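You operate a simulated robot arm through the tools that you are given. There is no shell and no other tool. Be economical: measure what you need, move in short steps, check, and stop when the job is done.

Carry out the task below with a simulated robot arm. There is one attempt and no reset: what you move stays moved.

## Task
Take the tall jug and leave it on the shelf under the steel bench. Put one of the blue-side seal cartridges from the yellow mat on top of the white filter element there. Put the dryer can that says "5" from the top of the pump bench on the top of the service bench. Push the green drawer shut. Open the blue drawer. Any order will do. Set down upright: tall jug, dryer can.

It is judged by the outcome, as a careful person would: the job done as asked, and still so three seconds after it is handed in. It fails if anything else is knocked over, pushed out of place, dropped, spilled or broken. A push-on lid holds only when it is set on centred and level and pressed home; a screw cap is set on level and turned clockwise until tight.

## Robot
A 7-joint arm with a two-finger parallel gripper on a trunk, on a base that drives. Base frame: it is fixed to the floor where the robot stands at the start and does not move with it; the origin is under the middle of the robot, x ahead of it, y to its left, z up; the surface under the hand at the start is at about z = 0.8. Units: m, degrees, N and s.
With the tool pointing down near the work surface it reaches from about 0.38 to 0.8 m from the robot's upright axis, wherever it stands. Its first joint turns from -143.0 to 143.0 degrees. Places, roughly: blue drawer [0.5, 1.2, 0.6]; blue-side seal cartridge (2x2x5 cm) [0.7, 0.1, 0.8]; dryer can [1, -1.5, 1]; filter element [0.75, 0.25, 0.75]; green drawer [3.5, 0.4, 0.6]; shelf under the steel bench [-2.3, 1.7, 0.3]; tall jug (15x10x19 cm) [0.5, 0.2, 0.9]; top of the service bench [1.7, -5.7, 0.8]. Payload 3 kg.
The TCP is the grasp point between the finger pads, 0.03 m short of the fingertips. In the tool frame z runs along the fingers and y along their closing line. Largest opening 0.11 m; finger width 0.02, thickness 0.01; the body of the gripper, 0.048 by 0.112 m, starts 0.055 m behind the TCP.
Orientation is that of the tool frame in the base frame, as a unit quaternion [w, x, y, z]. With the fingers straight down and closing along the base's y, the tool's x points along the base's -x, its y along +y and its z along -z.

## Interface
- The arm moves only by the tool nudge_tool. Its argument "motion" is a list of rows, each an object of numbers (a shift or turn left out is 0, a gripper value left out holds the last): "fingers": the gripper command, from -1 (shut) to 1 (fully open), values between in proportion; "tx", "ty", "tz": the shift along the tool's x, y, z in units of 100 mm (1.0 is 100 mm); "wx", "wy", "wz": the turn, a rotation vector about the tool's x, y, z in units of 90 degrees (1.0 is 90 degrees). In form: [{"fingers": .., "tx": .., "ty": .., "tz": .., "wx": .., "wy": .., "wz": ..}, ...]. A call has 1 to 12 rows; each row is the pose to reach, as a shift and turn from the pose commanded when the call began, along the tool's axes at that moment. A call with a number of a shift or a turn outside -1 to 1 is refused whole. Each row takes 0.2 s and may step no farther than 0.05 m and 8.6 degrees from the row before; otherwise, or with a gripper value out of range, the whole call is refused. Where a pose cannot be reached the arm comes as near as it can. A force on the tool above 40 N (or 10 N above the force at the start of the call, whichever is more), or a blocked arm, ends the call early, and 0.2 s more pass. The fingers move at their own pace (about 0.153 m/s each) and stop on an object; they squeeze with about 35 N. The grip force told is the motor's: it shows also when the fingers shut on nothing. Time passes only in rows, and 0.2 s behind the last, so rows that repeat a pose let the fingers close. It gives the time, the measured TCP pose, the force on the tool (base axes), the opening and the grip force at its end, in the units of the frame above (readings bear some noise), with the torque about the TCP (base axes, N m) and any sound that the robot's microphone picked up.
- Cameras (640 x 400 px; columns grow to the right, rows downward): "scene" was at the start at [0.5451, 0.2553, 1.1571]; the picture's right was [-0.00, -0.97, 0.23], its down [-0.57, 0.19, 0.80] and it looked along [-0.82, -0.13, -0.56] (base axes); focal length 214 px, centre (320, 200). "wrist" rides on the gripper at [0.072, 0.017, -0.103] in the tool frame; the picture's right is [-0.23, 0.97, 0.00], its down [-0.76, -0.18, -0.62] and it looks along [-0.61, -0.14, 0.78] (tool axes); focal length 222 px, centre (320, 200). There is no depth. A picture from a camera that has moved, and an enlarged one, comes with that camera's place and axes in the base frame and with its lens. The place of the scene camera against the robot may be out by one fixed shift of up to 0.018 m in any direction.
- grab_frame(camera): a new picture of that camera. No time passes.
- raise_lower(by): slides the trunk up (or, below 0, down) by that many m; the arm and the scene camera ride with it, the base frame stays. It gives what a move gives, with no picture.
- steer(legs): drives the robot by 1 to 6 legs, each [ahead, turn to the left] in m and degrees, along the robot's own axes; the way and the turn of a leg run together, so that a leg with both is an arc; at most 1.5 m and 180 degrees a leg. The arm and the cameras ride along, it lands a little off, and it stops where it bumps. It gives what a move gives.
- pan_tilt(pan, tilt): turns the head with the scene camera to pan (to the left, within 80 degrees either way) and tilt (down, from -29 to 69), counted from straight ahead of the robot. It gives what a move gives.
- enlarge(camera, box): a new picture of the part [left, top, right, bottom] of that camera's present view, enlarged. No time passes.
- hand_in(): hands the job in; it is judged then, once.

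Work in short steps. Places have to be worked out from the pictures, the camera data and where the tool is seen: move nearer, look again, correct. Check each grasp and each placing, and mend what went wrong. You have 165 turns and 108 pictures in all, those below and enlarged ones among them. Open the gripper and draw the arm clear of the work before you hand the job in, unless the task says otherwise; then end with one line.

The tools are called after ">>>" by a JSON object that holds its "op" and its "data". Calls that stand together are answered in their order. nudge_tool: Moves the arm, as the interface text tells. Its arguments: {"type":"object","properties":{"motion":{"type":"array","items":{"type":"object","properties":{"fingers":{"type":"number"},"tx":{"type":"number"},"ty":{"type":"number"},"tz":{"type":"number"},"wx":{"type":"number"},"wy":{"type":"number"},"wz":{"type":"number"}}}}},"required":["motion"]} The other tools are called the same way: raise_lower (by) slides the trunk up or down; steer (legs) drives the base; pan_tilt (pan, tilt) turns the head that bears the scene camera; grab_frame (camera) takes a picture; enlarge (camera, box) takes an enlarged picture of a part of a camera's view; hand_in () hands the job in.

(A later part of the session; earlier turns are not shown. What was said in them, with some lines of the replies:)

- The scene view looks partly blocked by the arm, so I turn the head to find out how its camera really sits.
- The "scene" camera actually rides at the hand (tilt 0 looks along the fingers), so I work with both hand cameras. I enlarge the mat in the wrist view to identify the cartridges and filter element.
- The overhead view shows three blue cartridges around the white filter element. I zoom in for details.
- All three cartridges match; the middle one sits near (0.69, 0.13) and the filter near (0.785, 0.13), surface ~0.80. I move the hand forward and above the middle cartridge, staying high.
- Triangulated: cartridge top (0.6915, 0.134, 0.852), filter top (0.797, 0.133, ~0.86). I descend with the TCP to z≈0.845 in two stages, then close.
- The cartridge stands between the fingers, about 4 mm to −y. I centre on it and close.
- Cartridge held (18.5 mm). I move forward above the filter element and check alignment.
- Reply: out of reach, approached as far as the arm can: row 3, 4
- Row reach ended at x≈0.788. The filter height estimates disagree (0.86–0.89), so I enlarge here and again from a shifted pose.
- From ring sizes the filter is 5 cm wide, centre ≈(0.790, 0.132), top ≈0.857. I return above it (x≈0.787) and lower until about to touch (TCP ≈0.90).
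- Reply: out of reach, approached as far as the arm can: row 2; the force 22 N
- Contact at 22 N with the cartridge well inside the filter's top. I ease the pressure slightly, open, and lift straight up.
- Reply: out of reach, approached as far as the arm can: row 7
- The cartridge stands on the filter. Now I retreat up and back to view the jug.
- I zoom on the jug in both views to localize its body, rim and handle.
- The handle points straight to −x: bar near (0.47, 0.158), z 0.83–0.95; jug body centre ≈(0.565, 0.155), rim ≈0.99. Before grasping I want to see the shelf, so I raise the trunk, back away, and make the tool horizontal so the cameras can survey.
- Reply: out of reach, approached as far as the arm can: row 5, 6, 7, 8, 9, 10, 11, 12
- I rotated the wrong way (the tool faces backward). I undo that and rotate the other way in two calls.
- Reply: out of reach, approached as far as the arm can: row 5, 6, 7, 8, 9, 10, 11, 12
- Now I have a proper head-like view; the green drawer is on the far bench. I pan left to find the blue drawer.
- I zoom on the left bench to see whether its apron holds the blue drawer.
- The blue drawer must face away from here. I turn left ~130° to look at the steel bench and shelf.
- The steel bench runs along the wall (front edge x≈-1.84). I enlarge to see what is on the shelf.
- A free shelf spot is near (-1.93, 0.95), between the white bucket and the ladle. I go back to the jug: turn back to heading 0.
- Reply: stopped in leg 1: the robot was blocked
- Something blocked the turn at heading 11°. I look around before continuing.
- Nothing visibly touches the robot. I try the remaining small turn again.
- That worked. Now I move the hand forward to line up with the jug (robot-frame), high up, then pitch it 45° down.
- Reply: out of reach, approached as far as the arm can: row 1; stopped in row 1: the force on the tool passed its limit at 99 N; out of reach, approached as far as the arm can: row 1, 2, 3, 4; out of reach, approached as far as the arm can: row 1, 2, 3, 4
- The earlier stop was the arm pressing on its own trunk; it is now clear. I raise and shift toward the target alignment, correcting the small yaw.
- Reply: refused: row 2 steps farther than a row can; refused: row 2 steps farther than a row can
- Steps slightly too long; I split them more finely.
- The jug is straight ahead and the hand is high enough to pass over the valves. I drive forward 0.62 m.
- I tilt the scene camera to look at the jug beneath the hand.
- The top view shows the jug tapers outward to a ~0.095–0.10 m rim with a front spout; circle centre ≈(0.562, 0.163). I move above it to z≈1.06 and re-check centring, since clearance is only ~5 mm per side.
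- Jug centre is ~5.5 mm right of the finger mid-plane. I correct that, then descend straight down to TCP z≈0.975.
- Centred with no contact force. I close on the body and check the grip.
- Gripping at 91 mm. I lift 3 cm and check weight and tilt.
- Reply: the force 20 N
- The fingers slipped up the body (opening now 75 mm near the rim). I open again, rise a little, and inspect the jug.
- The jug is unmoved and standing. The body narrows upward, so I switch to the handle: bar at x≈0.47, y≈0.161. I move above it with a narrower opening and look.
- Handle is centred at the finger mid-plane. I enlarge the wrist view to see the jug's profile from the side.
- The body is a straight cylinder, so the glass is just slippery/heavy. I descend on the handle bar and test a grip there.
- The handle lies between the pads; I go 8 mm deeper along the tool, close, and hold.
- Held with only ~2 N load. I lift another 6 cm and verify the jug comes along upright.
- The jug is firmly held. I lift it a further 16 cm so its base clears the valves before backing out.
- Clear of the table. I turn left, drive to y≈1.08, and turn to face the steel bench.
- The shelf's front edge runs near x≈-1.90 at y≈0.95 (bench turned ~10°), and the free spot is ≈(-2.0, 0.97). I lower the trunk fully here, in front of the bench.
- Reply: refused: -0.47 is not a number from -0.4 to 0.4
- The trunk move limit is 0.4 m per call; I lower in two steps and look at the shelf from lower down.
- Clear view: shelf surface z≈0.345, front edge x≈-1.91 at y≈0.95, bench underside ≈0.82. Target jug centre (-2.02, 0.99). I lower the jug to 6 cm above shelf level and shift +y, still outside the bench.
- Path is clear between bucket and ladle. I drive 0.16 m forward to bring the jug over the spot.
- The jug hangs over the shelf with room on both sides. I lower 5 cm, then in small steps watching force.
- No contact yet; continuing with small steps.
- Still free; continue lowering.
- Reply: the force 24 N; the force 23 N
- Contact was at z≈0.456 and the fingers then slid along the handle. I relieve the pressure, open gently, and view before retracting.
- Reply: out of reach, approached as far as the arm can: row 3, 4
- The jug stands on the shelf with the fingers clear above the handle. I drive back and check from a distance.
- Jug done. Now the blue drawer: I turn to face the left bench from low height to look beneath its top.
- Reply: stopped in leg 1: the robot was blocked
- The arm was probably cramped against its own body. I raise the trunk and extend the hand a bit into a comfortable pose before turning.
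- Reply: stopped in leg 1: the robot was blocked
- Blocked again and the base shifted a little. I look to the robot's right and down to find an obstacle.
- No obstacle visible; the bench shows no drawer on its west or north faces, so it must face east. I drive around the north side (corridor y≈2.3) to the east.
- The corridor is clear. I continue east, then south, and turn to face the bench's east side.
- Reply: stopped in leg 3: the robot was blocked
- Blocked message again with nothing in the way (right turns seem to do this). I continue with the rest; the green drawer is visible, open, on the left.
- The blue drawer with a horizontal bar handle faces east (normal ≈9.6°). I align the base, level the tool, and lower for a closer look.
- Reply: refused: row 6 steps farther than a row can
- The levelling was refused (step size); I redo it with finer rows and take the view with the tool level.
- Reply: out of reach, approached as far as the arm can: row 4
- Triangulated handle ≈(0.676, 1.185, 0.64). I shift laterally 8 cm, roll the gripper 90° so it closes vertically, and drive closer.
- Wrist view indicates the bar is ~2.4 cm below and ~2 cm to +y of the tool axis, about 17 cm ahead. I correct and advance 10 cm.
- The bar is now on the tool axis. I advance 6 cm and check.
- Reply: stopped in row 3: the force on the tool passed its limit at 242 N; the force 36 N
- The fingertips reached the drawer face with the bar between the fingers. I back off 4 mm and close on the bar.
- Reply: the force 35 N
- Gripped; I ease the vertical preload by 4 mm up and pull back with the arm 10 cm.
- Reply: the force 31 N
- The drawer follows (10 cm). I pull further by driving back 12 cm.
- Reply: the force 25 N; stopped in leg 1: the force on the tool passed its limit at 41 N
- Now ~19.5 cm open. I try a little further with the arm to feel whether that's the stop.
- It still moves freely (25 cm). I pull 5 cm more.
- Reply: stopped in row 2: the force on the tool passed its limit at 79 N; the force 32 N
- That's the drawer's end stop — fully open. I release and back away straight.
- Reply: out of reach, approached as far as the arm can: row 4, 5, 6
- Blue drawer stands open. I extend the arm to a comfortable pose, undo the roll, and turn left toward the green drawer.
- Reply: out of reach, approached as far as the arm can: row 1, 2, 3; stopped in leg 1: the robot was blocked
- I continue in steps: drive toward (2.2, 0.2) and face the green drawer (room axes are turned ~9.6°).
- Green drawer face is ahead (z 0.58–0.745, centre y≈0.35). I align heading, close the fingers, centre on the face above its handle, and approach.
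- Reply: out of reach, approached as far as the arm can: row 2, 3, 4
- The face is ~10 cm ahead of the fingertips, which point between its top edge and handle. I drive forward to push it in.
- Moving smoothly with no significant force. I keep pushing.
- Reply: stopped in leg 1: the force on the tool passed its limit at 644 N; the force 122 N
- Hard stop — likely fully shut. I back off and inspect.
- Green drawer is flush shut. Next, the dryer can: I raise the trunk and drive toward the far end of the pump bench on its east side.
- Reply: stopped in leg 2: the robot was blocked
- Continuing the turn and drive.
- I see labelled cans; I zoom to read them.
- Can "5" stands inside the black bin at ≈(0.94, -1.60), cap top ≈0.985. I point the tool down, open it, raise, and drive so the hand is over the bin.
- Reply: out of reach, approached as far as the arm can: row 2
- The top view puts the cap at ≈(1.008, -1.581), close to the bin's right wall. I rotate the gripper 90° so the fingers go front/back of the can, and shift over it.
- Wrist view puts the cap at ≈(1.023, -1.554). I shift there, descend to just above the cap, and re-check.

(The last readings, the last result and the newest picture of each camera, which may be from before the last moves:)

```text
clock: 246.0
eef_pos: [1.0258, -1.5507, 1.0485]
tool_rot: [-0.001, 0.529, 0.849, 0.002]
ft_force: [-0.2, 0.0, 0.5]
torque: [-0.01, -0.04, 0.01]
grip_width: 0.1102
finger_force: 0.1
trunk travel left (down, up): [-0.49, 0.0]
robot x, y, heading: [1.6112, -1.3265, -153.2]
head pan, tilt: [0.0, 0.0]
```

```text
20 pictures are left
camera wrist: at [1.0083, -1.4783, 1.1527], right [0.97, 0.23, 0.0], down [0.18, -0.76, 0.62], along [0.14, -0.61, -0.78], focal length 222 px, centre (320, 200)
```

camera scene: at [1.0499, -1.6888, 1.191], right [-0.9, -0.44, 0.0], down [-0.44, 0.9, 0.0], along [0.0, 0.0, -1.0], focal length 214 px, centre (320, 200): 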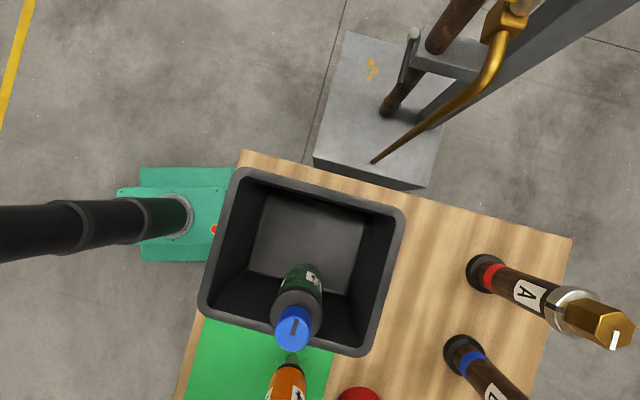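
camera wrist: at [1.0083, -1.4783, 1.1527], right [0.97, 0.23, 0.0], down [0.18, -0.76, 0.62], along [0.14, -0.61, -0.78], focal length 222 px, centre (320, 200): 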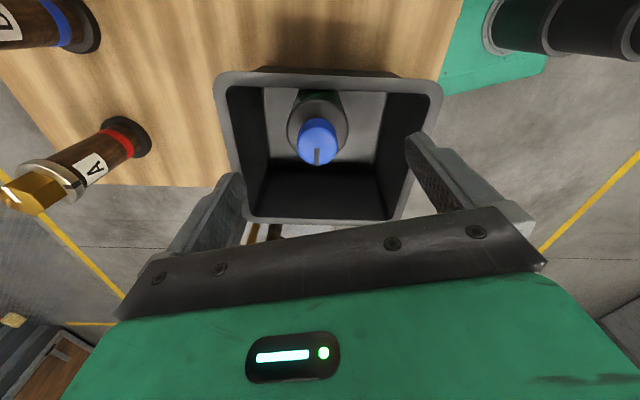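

Refined cap position (1.025, -1.557, top ≈0.967). I make the small correction and descend to TCP z≈0.93.

>>> {"op": "nudge_tool", "data": {"motion": [{"tx": -0.05, "ty": -0.035}, {"tx": -0.05, "ty": -0.035, "tz": 0.3}, {"tx": -0.05, "ty": -0.035, "tz": 0.6}, {"tx": -0.05, "ty": -0.035, "tz": 0.9}, {"tx": -0.05, "ty": -0.035, "tz": 1.0}]}}

>>> {"op": "nudge_tool", "data": {"motion": [{"tz": 0.1}, {"tz": 0.18}, {"tz": 0.18}]}}

>>> {"op": "grab_frame", "data": {"camera": "wrist"}}

```text
clock: 247.2
eef_pos: [1.0224, -1.5585, 0.9478]
tool_rot: [-0.001, 0.528, 0.849, 0.001]
ft_force: [-0.5, 0.1, 0.7]
torque: [-0.02, 0.0, -0.01]
grip_width: 0.1102
finger_force: 0.1
trunk travel left (down, up): [-0.49, 0.0]
robot x, y, heading: [1.6098, -1.3237, -153.4]
head pan, tilt: [0.0, 0.0]
```

```text
clock: 248.0
eef_pos: [1.0222, -1.5585, 0.932]
tool_rot: [-0.001, 0.529, 0.849, 0.001]
ft_force: [-0.1, -0.3, 0.4]
torque: [-0.02, -0.01, 0.0]
grip_width: 0.1097
finger_force: 0.1
trunk travel left (down, up): [-0.49, 0.0]
robot x, y, heading: [1.6134, -1.3243, -153.2]
head pan, tilt: [0.0, 0.0]
```

```text
19 pictures are left
camera wrist: at [1.0054, -1.4862, 1.0352], right [0.97, 0.23, 0.0], down [0.18, -0.76, 0.62], along [0.14, -0.61, -0.78], focal length 222 px, centre (320, 200)
```

wrist: 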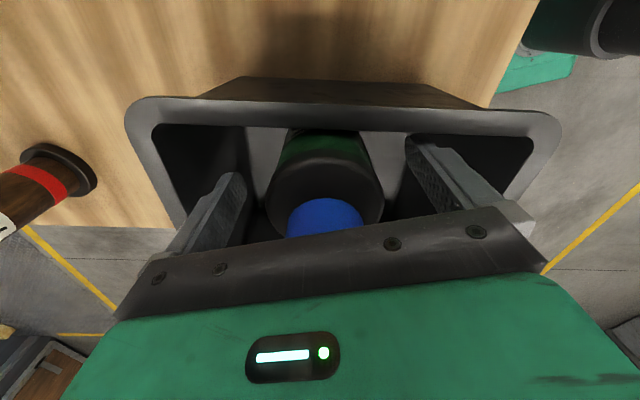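

The can sits centred between the fingers. I close on its body.

>>> {"op": "nudge_tool", "data": {"motion": [{"fingers": 0.5}, {"fingers": -1}, {}, {}, {}]}}

>>> {"op": "nudge_tool", "data": {"motion": [{"tz": -0.15}, {"tz": -0.3}, {"tz": -0.5}, {"tz": -0.5}]}}

>>> {"op": "grab_frame", "data": {"camera": "wrist"}}

```text
clock: 249.2
eef_pos: [1.0215, -1.5585, 0.9309]
tool_rot: [0.0, 0.528, 0.849, 0.001]
ft_force: [-1.2, -1.0, -0.5]
torque: [-0.1, 0.11, -0.02]
grip_width: 0.0556
finger_force: 34.8
trunk travel left (down, up): [-0.49, 0.0]
robot x, y, heading: [1.6114, -1.3295, -152.9]
head pan, tilt: [0.0, 0.0]
```

```text
clock: 250.2
eef_pos: [1.0216, -1.5592, 0.9818]
tool_rot: [0.0, 0.528, 0.849, 0.001]
ft_force: [0.1, -0.5, -3.2]
torque: [-0.03, -0.01, 0.03]
grip_width: 0.0554
finger_force: 34.7
trunk travel left (down, up): [-0.49, 0.0]
robot x, y, heading: [1.6111, -1.3233, -153.4]
head pan, tilt: [0.0, 0.0]
```

```text
18 pictures are left
camera wrist: at [1.0049, -1.486, 1.0856], right [0.97, 0.23, 0.0], down [0.18, -0.76, 0.62], along [0.14, -0.61, -0.78], focal length 222 px, centre (320, 200)
```

wrist: 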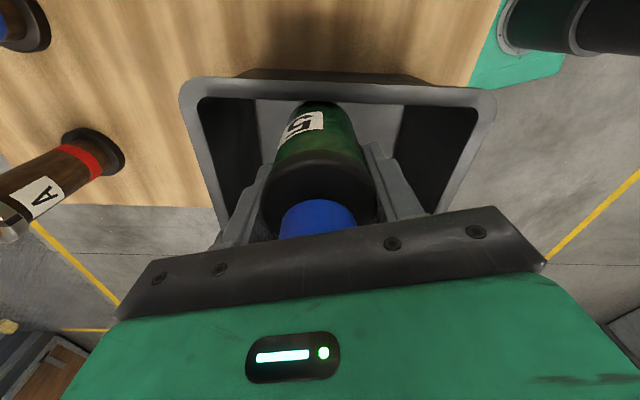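

Can 5 is held (~3 N). I lift it well clear of the bin and back away.

>>> {"op": "nudge_tool", "data": {"motion": [{"tz": -0.3}, {"tz": -0.6}, {"tz": -0.9}, {"tz": -1.0}]}}

>>> {"op": "nudge_tool", "data": {"motion": [{"tz": -0.3}, {"tz": -0.6}, {"tz": -0.6}]}}

>>> {"op": "steer", "data": {"legs": [[-0.6, 0]]}}

>>> {"op": "grab_frame", "data": {"camera": "wrist"}}

```text
clock: 251.2
eef_pos: [1.0211, -1.5594, 1.0816]
tool_rot: [0.0, 0.529, 0.849, 0.001]
ft_force: [0.3, 0.0, -2.9]
torque: [0.0, -0.01, 0.01]
grip_width: 0.0552
finger_force: 35.1
trunk travel left (down, up): [-0.49, 0.0]
robot x, y, heading: [1.6093, -1.3253, -153.1]
head pan, tilt: [0.0, 0.0]
```

```text
clock: 252.0
eef_pos: [1.0207, -1.5598, 1.1421]
tool_rot: [0.0, 0.528, 0.849, 0.0]
ft_force: [-0.6, 0.0, -3.2]
torque: [-0.02, 0.01, 0.0]
grip_width: 0.0555
finger_force: 35.0
trunk travel left (down, up): [-0.49, 0.0]
robot x, y, heading: [1.6105, -1.3269, -153.4]
head pan, tilt: [0.0, 0.0]
```

```text
clock: 255.4
eef_pos: [1.5531, -1.2918, 1.1411]
tool_rot: [-0.001, 0.528, 0.85, 0.001]
ft_force: [0.2, 0.1, -3.3]
torque: [-0.01, 0.01, 0.02]
grip_width: 0.0551
finger_force: 35.3
trunk travel left (down, up): [-0.49, 0.0]
robot x, y, heading: [2.1434, -1.0532, -153.1]
head pan, tilt: [0.0, 0.0]
```

```text
17 pictures are left
camera wrist: at [1.5378, -1.2181, 1.2455], right [0.97, 0.23, 0.0], down [0.18, -0.76, 0.62], along [0.14, -0.61, -0.78], focal length 222 px, centre (320, 200)
```

wrist: 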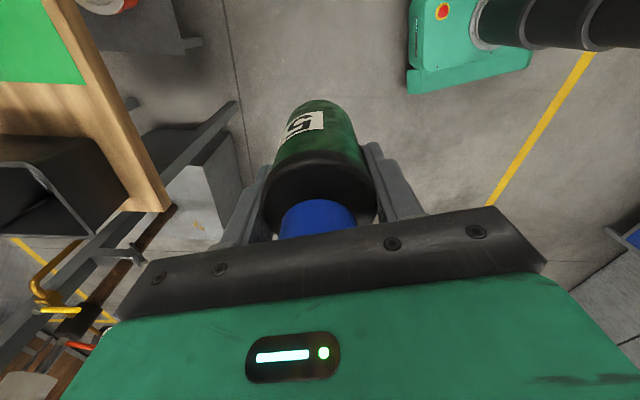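

Can secured. I turn to face south and drive toward the service bench, then look ahead.

>>> {"op": "steer", "data": {"legs": [[0, 62], [1.5, 0], [1.2, 0]]}}

>>> {"op": "pan_tilt", "data": {"pan": -70, "tilt": 0}}

>>> {"op": "grab_frame", "data": {"camera": "scene"}}

```text
clock: 271.2
eef_pos: [1.9645, -4.381, 1.1421]
tool_rot: [-0.001, 0.024, 1.0, 0.001]
ft_force: [0.1, -0.1, -2.6]
torque: [0.04, 0.02, -0.01]
grip_width: 0.0554
finger_force: 34.8
trunk travel left (down, up): [-0.49, 0.0]
robot x, y, heading: [2.0487, -3.7552, -92.1]
head pan, tilt: [0.0, 0.0]
```

```text
clock: 272.7
eef_pos: [1.9647, -4.3808, 1.1415]
tool_rot: [-0.001, 0.025, 1.0, 0.001]
ft_force: [-0.6, -0.5, -2.3]
torque: [0.01, -0.02, 0.05]
grip_width: 0.0552
finger_force: 35.4
trunk travel left (down, up): [-0.49, 0.0]
robot x, y, heading: [2.047, -3.7521, -92.2]
head pan, tilt: [-70.0, 0.0]
```

```text
16 pictures are left
camera scene: at [2.0653, -4.4806, 1.2484], right [-0.01, -0.34, 0.94], down [-1.0, 0.05, 0.0], along [-0.05, -0.94, -0.34], focal length 214 px, centre (320, 200)
```

scene: 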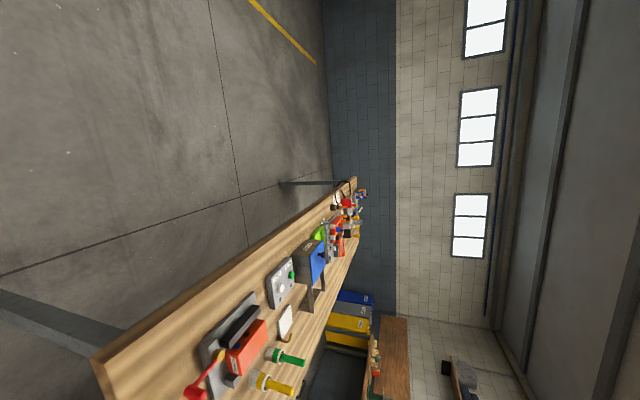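

The service bench runs N–S with its east edge from (1.80, -4.67) to (2.13, -6.4). I zoom to find free space on top.

>>> {"op": "enlarge", "data": {"camera": "scene", "box": [90, 170, 390, 400]}}

```text
1.74 times, centred on (240, 285) of scene
camera zoom: at [2.0653, -4.4806, 1.2484], right [-0.01, -0.34, 0.94], down [-1.0, 0.05, 0.0], along [-0.05, -0.94, -0.34], focal length 373 px, centre (459, 52)
```

zoom: 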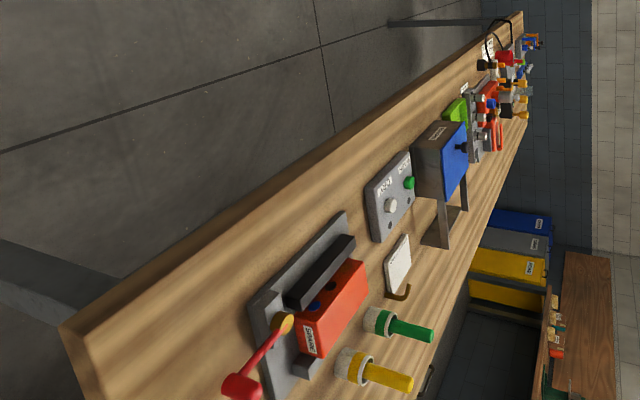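

There is a free strip by the east edge; target spot ≈(1.835, -5.28). I drive to about (2.37, -4.94) and turn toward it.

>>> {"op": "steer", "data": {"legs": [[0, 17.2], [1.23, 0], [0, -40]]}}

```text
clock: 281.7
eef_pos: [2.0364, -5.4793, 1.1421]
tool_rot: [0.0, 0.222, 0.975, 0.001]
ft_force: [-0.3, 0.0, -3.1]
torque: [0.01, 0.0, 0.0]
grip_width: 0.0556
finger_force: 35.3
trunk travel left (down, up): [-0.49, 0.0]
robot x, y, heading: [2.3862, -4.9438, -114.9]
head pan, tilt: [-70.0, 0.0]
```

On plan; I finish the turn and look down at the spot.

>>> {"op": "steer", "data": {"legs": [[0, -27]]}}

>>> {"op": "pan_tilt", "data": {"pan": 0, "tilt": 0}}

>>> {"op": "grab_frame", "data": {"camera": "scene"}}

>>> {"op": "grab_frame", "data": {"camera": "wrist"}}

```text
clock: 283.5
eef_pos: [1.8281, -5.2631, 1.1431]
tool_rot: [0.0, 0.444, 0.896, 0.001]
ft_force: [0.3, 0.4, -2.5]
torque: [-0.02, 0.03, 0.0]
grip_width: 0.0551
finger_force: 35.0
trunk travel left (down, up): [-0.49, 0.0]
robot x, y, heading: [2.3953, -4.9627, -141.9]
head pan, tilt: [-70.0, 0.0]
```

```text
clock: 284.9
eef_pos: [1.8287, -5.2623, 1.1426]
tool_rot: [0.0, 0.443, 0.896, 0.001]
ft_force: [0.7, 0.6, -3.2]
torque: [0.01, 0.0, 0.01]
grip_width: 0.0554
finger_force: 35.1
trunk travel left (down, up): [-0.49, 0.0]
robot x, y, heading: [2.3969, -4.9617, -142.0]
head pan, tilt: [0.0, 0.0]
```

```text
14 pictures are left
camera scene: at [1.8891, -5.3598, 1.1903], right [-0.8, -0.61, 0.0], down [-0.61, 0.8, 0.0], along [0.0, 0.0, -1.0], focal length 214 px, centre (320, 200)
```

scene: 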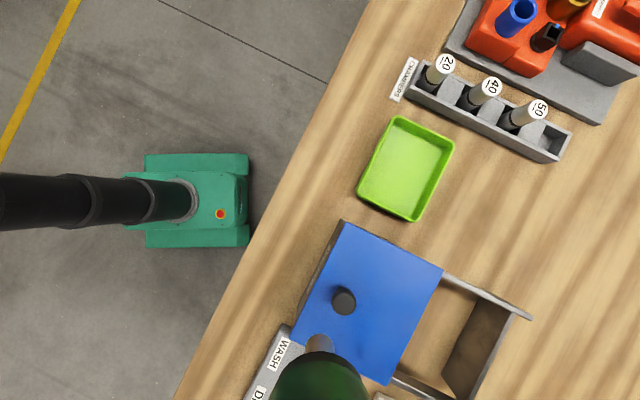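

```text
13 pictures are left
camera wrist: at [1.7984, -5.1946, 1.2472], right [0.91, 0.41, 0.0], down [0.32, -0.72, 0.62], along [0.26, -0.57, -0.78], focal length 222 px, centre (320, 200)
```

wrist: 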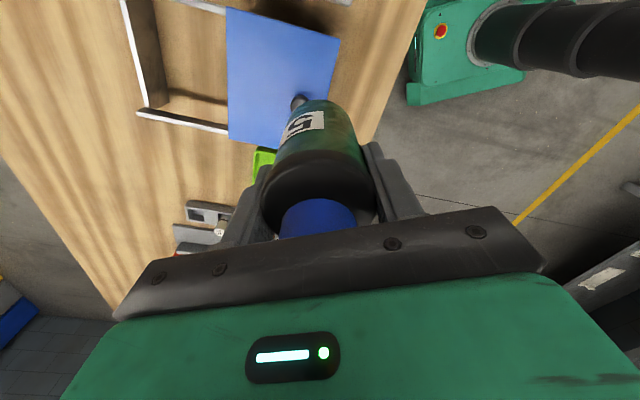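

The present spot is above the blue box, but the view shows a clear patch between the bench edge and the green tray, ≈(1.925, -5.41). I shift the can there (18 cm to the robot's left), still high.

>>> {"op": "nudge_tool", "data": {"motion": [{"tx": -0.3}, {"tx": -0.6, "ty": -0.03}, {"tx": -0.9, "ty": -0.05}, {"tx": -0.9, "ty": -0.05}]}}

>>> {"op": "nudge_tool", "data": {"motion": [{"tx": -0.3}, {"tx": -0.6, "ty": -0.03}, {"tx": -0.88, "ty": -0.05}, {"tx": -0.88, "ty": -0.05}]}}

>>> {"op": "grab_frame", "data": {"camera": "wrist"}}

>>> {"op": "pan_tilt", "data": {"pan": 0, "tilt": 45}}

>>> {"op": "grab_frame", "data": {"camera": "scene"}}

```text
clock: 285.9
eef_pos: [1.8807, -5.3375, 1.1433]
tool_rot: [0.0, 0.445, 0.896, 0.001]
ft_force: [-0.2, -0.7, -3.8]
torque: [0.01, -0.01, 0.02]
grip_width: 0.0551
finger_force: 35.3
trunk travel left (down, up): [-0.49, 0.0]
robot x, y, heading: [2.3957, -4.96, -141.9]
head pan, tilt: [0.0, 0.0]
```

```text
clock: 286.9
eef_pos: [1.929, -5.411, 1.1431]
tool_rot: [0.0, 0.444, 0.896, 0.001]
ft_force: [-0.2, -1.4, -3.0]
torque: [0.02, 0.0, 0.0]
grip_width: 0.0553
finger_force: 34.8
trunk travel left (down, up): [-0.49, 0.0]
robot x, y, heading: [2.3974, -4.964, -142.2]
head pan, tilt: [0.0, 0.0]
```

```text
12 pictures are left
camera wrist: at [1.8996, -5.3428, 1.2455], right [0.91, 0.41, 0.0], down [0.32, -0.72, 0.62], along [0.25, -0.57, -0.78], focal length 222 px, centre (320, 200)
```

wrist: 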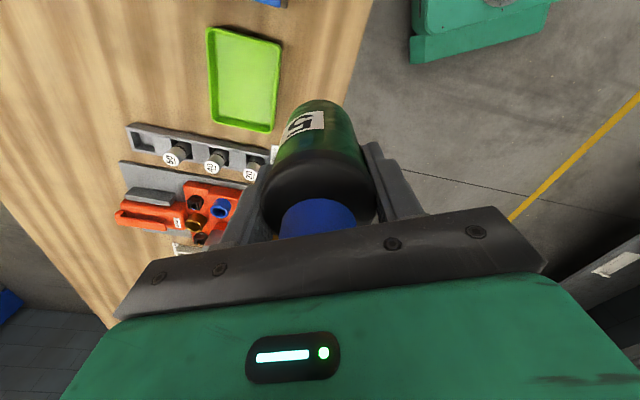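

```text
clock: 288.0
eef_pos: [1.9295, -5.4098, 1.1418]
tool_rot: [0.0, 0.444, 0.896, 0.001]
ft_force: [0.0, -1.0, -3.1]
torque: [-0.01, -0.01, 0.0]
grip_width: 0.0555
finger_force: 35.0
trunk travel left (down, up): [-0.49, 0.0]
robot x, y, heading: [2.4013, -4.9639, -141.9]
head pan, tilt: [0.0, 45.0]
```

```text
11 pictures are left
camera scene: at [1.9471, -5.4511, 1.1971], right [-0.8, -0.61, 0.0], down [-0.43, 0.56, 0.71], along [-0.43, 0.56, -0.71], focal length 214 px, centre (320, 200)
```

scene: 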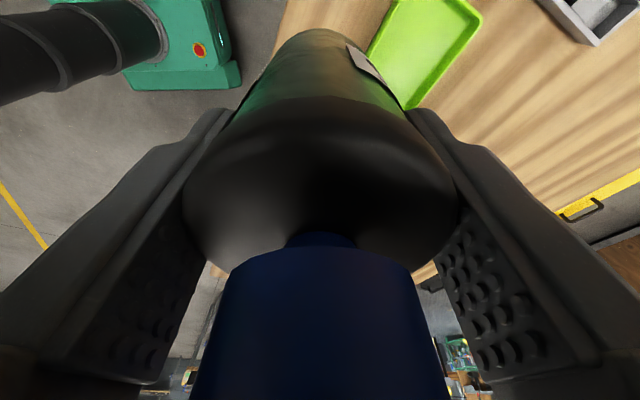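

Projected landing point is ~5.5 cm from the edge and ~7 cm from the tray. I descend 17 cm, then in small steps watching the force.

>>> {"op": "nudge_tool", "data": {"motion": [{"tz": 0.3}, {"tz": 0.6}, {"tz": 0.9}, {"tz": 1.0}]}}

>>> {"op": "nudge_tool", "data": {"motion": [{"tz": 0.25}, {"tz": 0.5}, {"tz": 0.7}]}}

>>> {"op": "grab_frame", "data": {"camera": "wrist"}}

```text
clock: 289.0
eef_pos: [1.9267, -5.4103, 1.0414]
tool_rot: [0.0, 0.444, 0.896, 0.002]
ft_force: [0.6, 0.8, -2.2]
torque: [0.0, 0.02, -0.01]
grip_width: 0.0552
finger_force: 35.0
trunk travel left (down, up): [-0.49, 0.0]
robot x, y, heading: [2.3963, -4.9578, -142.1]
head pan, tilt: [0.0, 45.0]
```

```text
clock: 289.8
eef_pos: [1.9281, -5.4096, 0.9764]
tool_rot: [-0.001, 0.444, 0.896, 0.0]
ft_force: [4.7, 3.5, 28.2]
torque: [0.55, -0.55, 0.03]
grip_width: 0.055
finger_force: 35.0
trunk travel left (down, up): [-0.49, 0.0]
robot x, y, heading: [2.393, -4.9664, -141.7]
head pan, tilt: [0.0, 45.0]
```

```text
10 pictures are left
camera wrist: at [1.8981, -5.3414, 1.08], right [0.91, 0.41, 0.0], down [0.32, -0.71, 0.62], along [0.25, -0.57, -0.78], focal length 222 px, centre (320, 200)
```

wrist: 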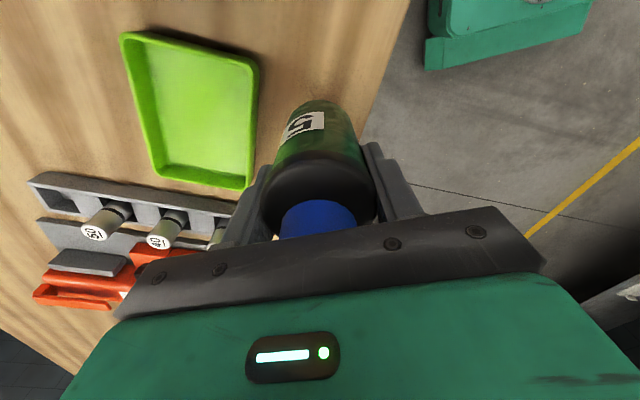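

Contact with 28 N directly below the can's axis: the bench top is at ≈0.845. I check with an enlarged view before letting go.

>>> {"op": "nudge_tool", "data": {"motion": [{"tz": -0.02}, {"tz": -0.02}]}}

>>> {"op": "enlarge", "data": {"camera": "wrist", "box": [220, 60, 420, 200]}}

```text
clock: 290.4
eef_pos: [1.9283, -5.4086, 0.9763]
tool_rot: [-0.001, 0.444, 0.896, 0.0]
ft_force: [-0.3, -2.6, 17.5]
torque: [-0.12, 0.18, 0.03]
grip_width: 0.0555
finger_force: 35.0
trunk travel left (down, up): [-0.49, 0.0]
robot x, y, heading: [2.3968, -4.962, -141.9]
head pan, tilt: [0.0, 45.0]
```

```text
2.86 times, centred on (320, 130) of wrist
camera zoom: at [1.8978, -5.3416, 1.0798], right [0.91, 0.41, 0.0], down [0.32, -0.71, 0.62], along [0.25, -0.57, -0.78], focal length 635 px, centre (320, 400)
```

zoom: 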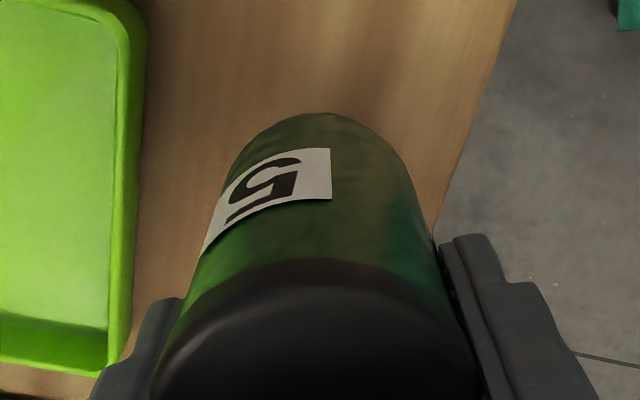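

Contact is flat, on clear bench. I relieve remaining load, open gently, and lift away.

>>> {"op": "nudge_tool", "data": {"motion": [{"tz": -0.015}, {"tz": -0.015, "fingers": 0.05}, {"tz": -0.015, "fingers": 0.15}, {"tz": -0.015, "fingers": 0.4}, {"tz": -0.015}]}}

>>> {"op": "nudge_tool", "data": {"motion": [{"tz": -0.2}, {"tz": -0.5}, {"tz": -0.8}, {"tz": -1.0}]}}

>>> {"op": "grab_frame", "data": {"camera": "wrist"}}

```text
clock: 291.6
eef_pos: [1.9282, -5.4105, 0.9769]
tool_rot: [0.0, 0.444, 0.896, 0.001]
ft_force: [-0.1, 0.0, 0.4]
torque: [0.0, 0.01, -0.01]
grip_width: 0.0771
finger_force: 0.1
trunk travel left (down, up): [-0.49, 0.0]
robot x, y, heading: [2.3961, -4.9625, -142.0]
head pan, tilt: [0.0, 45.0]
```

```text
clock: 292.6
eef_pos: [1.9279, -5.4099, 1.0773]
tool_rot: [-0.001, 0.444, 0.896, 0.001]
ft_force: [0.1, 0.9, 0.3]
torque: [-0.01, 0.02, 0.0]
grip_width: 0.0769
finger_force: 0.2
trunk travel left (down, up): [-0.49, 0.0]
robot x, y, heading: [2.4011, -4.9629, -142.0]
head pan, tilt: [0.0, 45.0]
```

```text
8 pictures are left
camera wrist: at [1.8979, -5.3418, 1.1812], right [0.91, 0.41, 0.0], down [0.32, -0.71, 0.62], along [0.25, -0.57, -0.78], focal length 222 px, centre (320, 200)
```

wrist: 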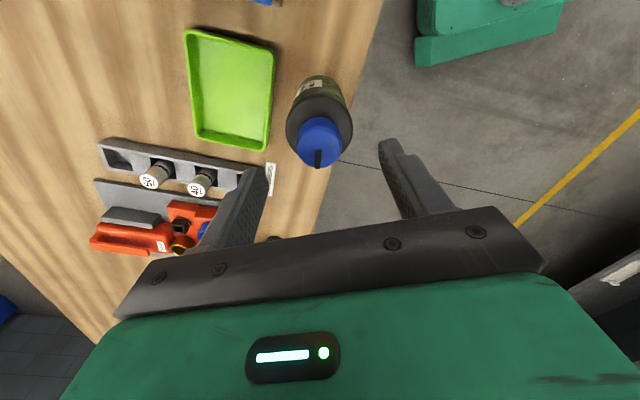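

The can stands. I raise, back away, and verify from a distance.

>>> {"op": "nudge_tool", "data": {"motion": [{"tz": -0.3}, {"tz": -0.6}, {"tz": -0.6}]}}

>>> {"op": "steer", "data": {"legs": [[-0.7, 0]]}}

>>> {"op": "pan_tilt", "data": {"pan": -60, "tilt": 0}}

>>> {"op": "grab_frame", "data": {"camera": "scene"}}

```text
clock: 293.4
eef_pos: [1.929, -5.4118, 1.1372]
tool_rot: [0.0, 0.444, 0.896, 0.001]
ft_force: [0.4, -0.9, 0.4]
torque: [0.0, 0.0, 0.01]
grip_width: 0.0767
finger_force: 0.1
trunk travel left (down, up): [-0.49, 0.0]
robot x, y, heading: [2.3989, -4.9599, -141.9]
head pan, tilt: [0.0, 45.0]
```

```text
clock: 297.4
eef_pos: [2.4938, -4.969, 1.1362]
tool_rot: [0.0, 0.444, 0.896, 0.001]
ft_force: [-0.7, -1.1, -0.3]
torque: [-0.04, 0.0, 0.0]
grip_width: 0.077
finger_force: 0.0
trunk travel left (down, up): [-0.49, 0.0]
robot x, y, heading: [2.962, -4.523, -142.0]
head pan, tilt: [0.0, 45.0]
```

```text
clock: 298.6
eef_pos: [2.4941, -4.9679, 1.138]
tool_rot: [0.0, 0.444, 0.896, 0.001]
ft_force: [0.0, -0.6, -0.3]
torque: [-0.01, 0.02, 0.01]
grip_width: 0.077
finger_force: 0.0
trunk travel left (down, up): [-0.49, 0.0]
robot x, y, heading: [2.9587, -4.5204, -142.0]
head pan, tilt: [-60.0, 0.0]
```

```text
7 pictures are left
camera scene: at [2.4921, -5.1128, 1.2287], right [-0.4, -0.3, 0.86], down [-0.6, 0.8, 0.0], along [-0.69, -0.52, -0.5], focal length 214 px, centre (320, 200)
```

scene: 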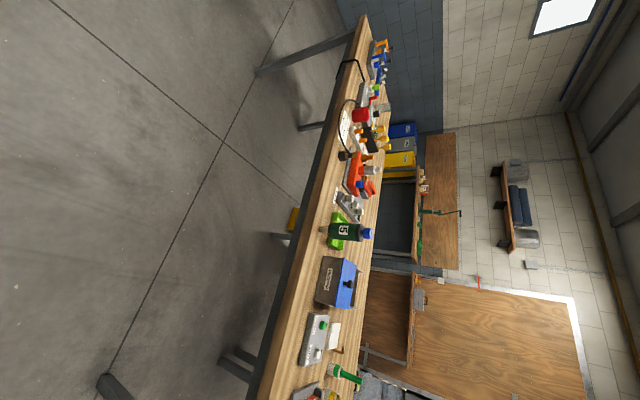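

The can stands upright on the service bench. The jug, cartridge and both drawers were each seen in place after I released them. The gripper is open and the arm is clear, so I hand in.

>>> {"op": "hand_in", "data": {}}

```text
The job is handed in.
```

All five parts of the task are done and the job is handed in: jug on the shelf, cartridge on the filter element, can "5" on the service bench, green drawer shut and blue drawer open.
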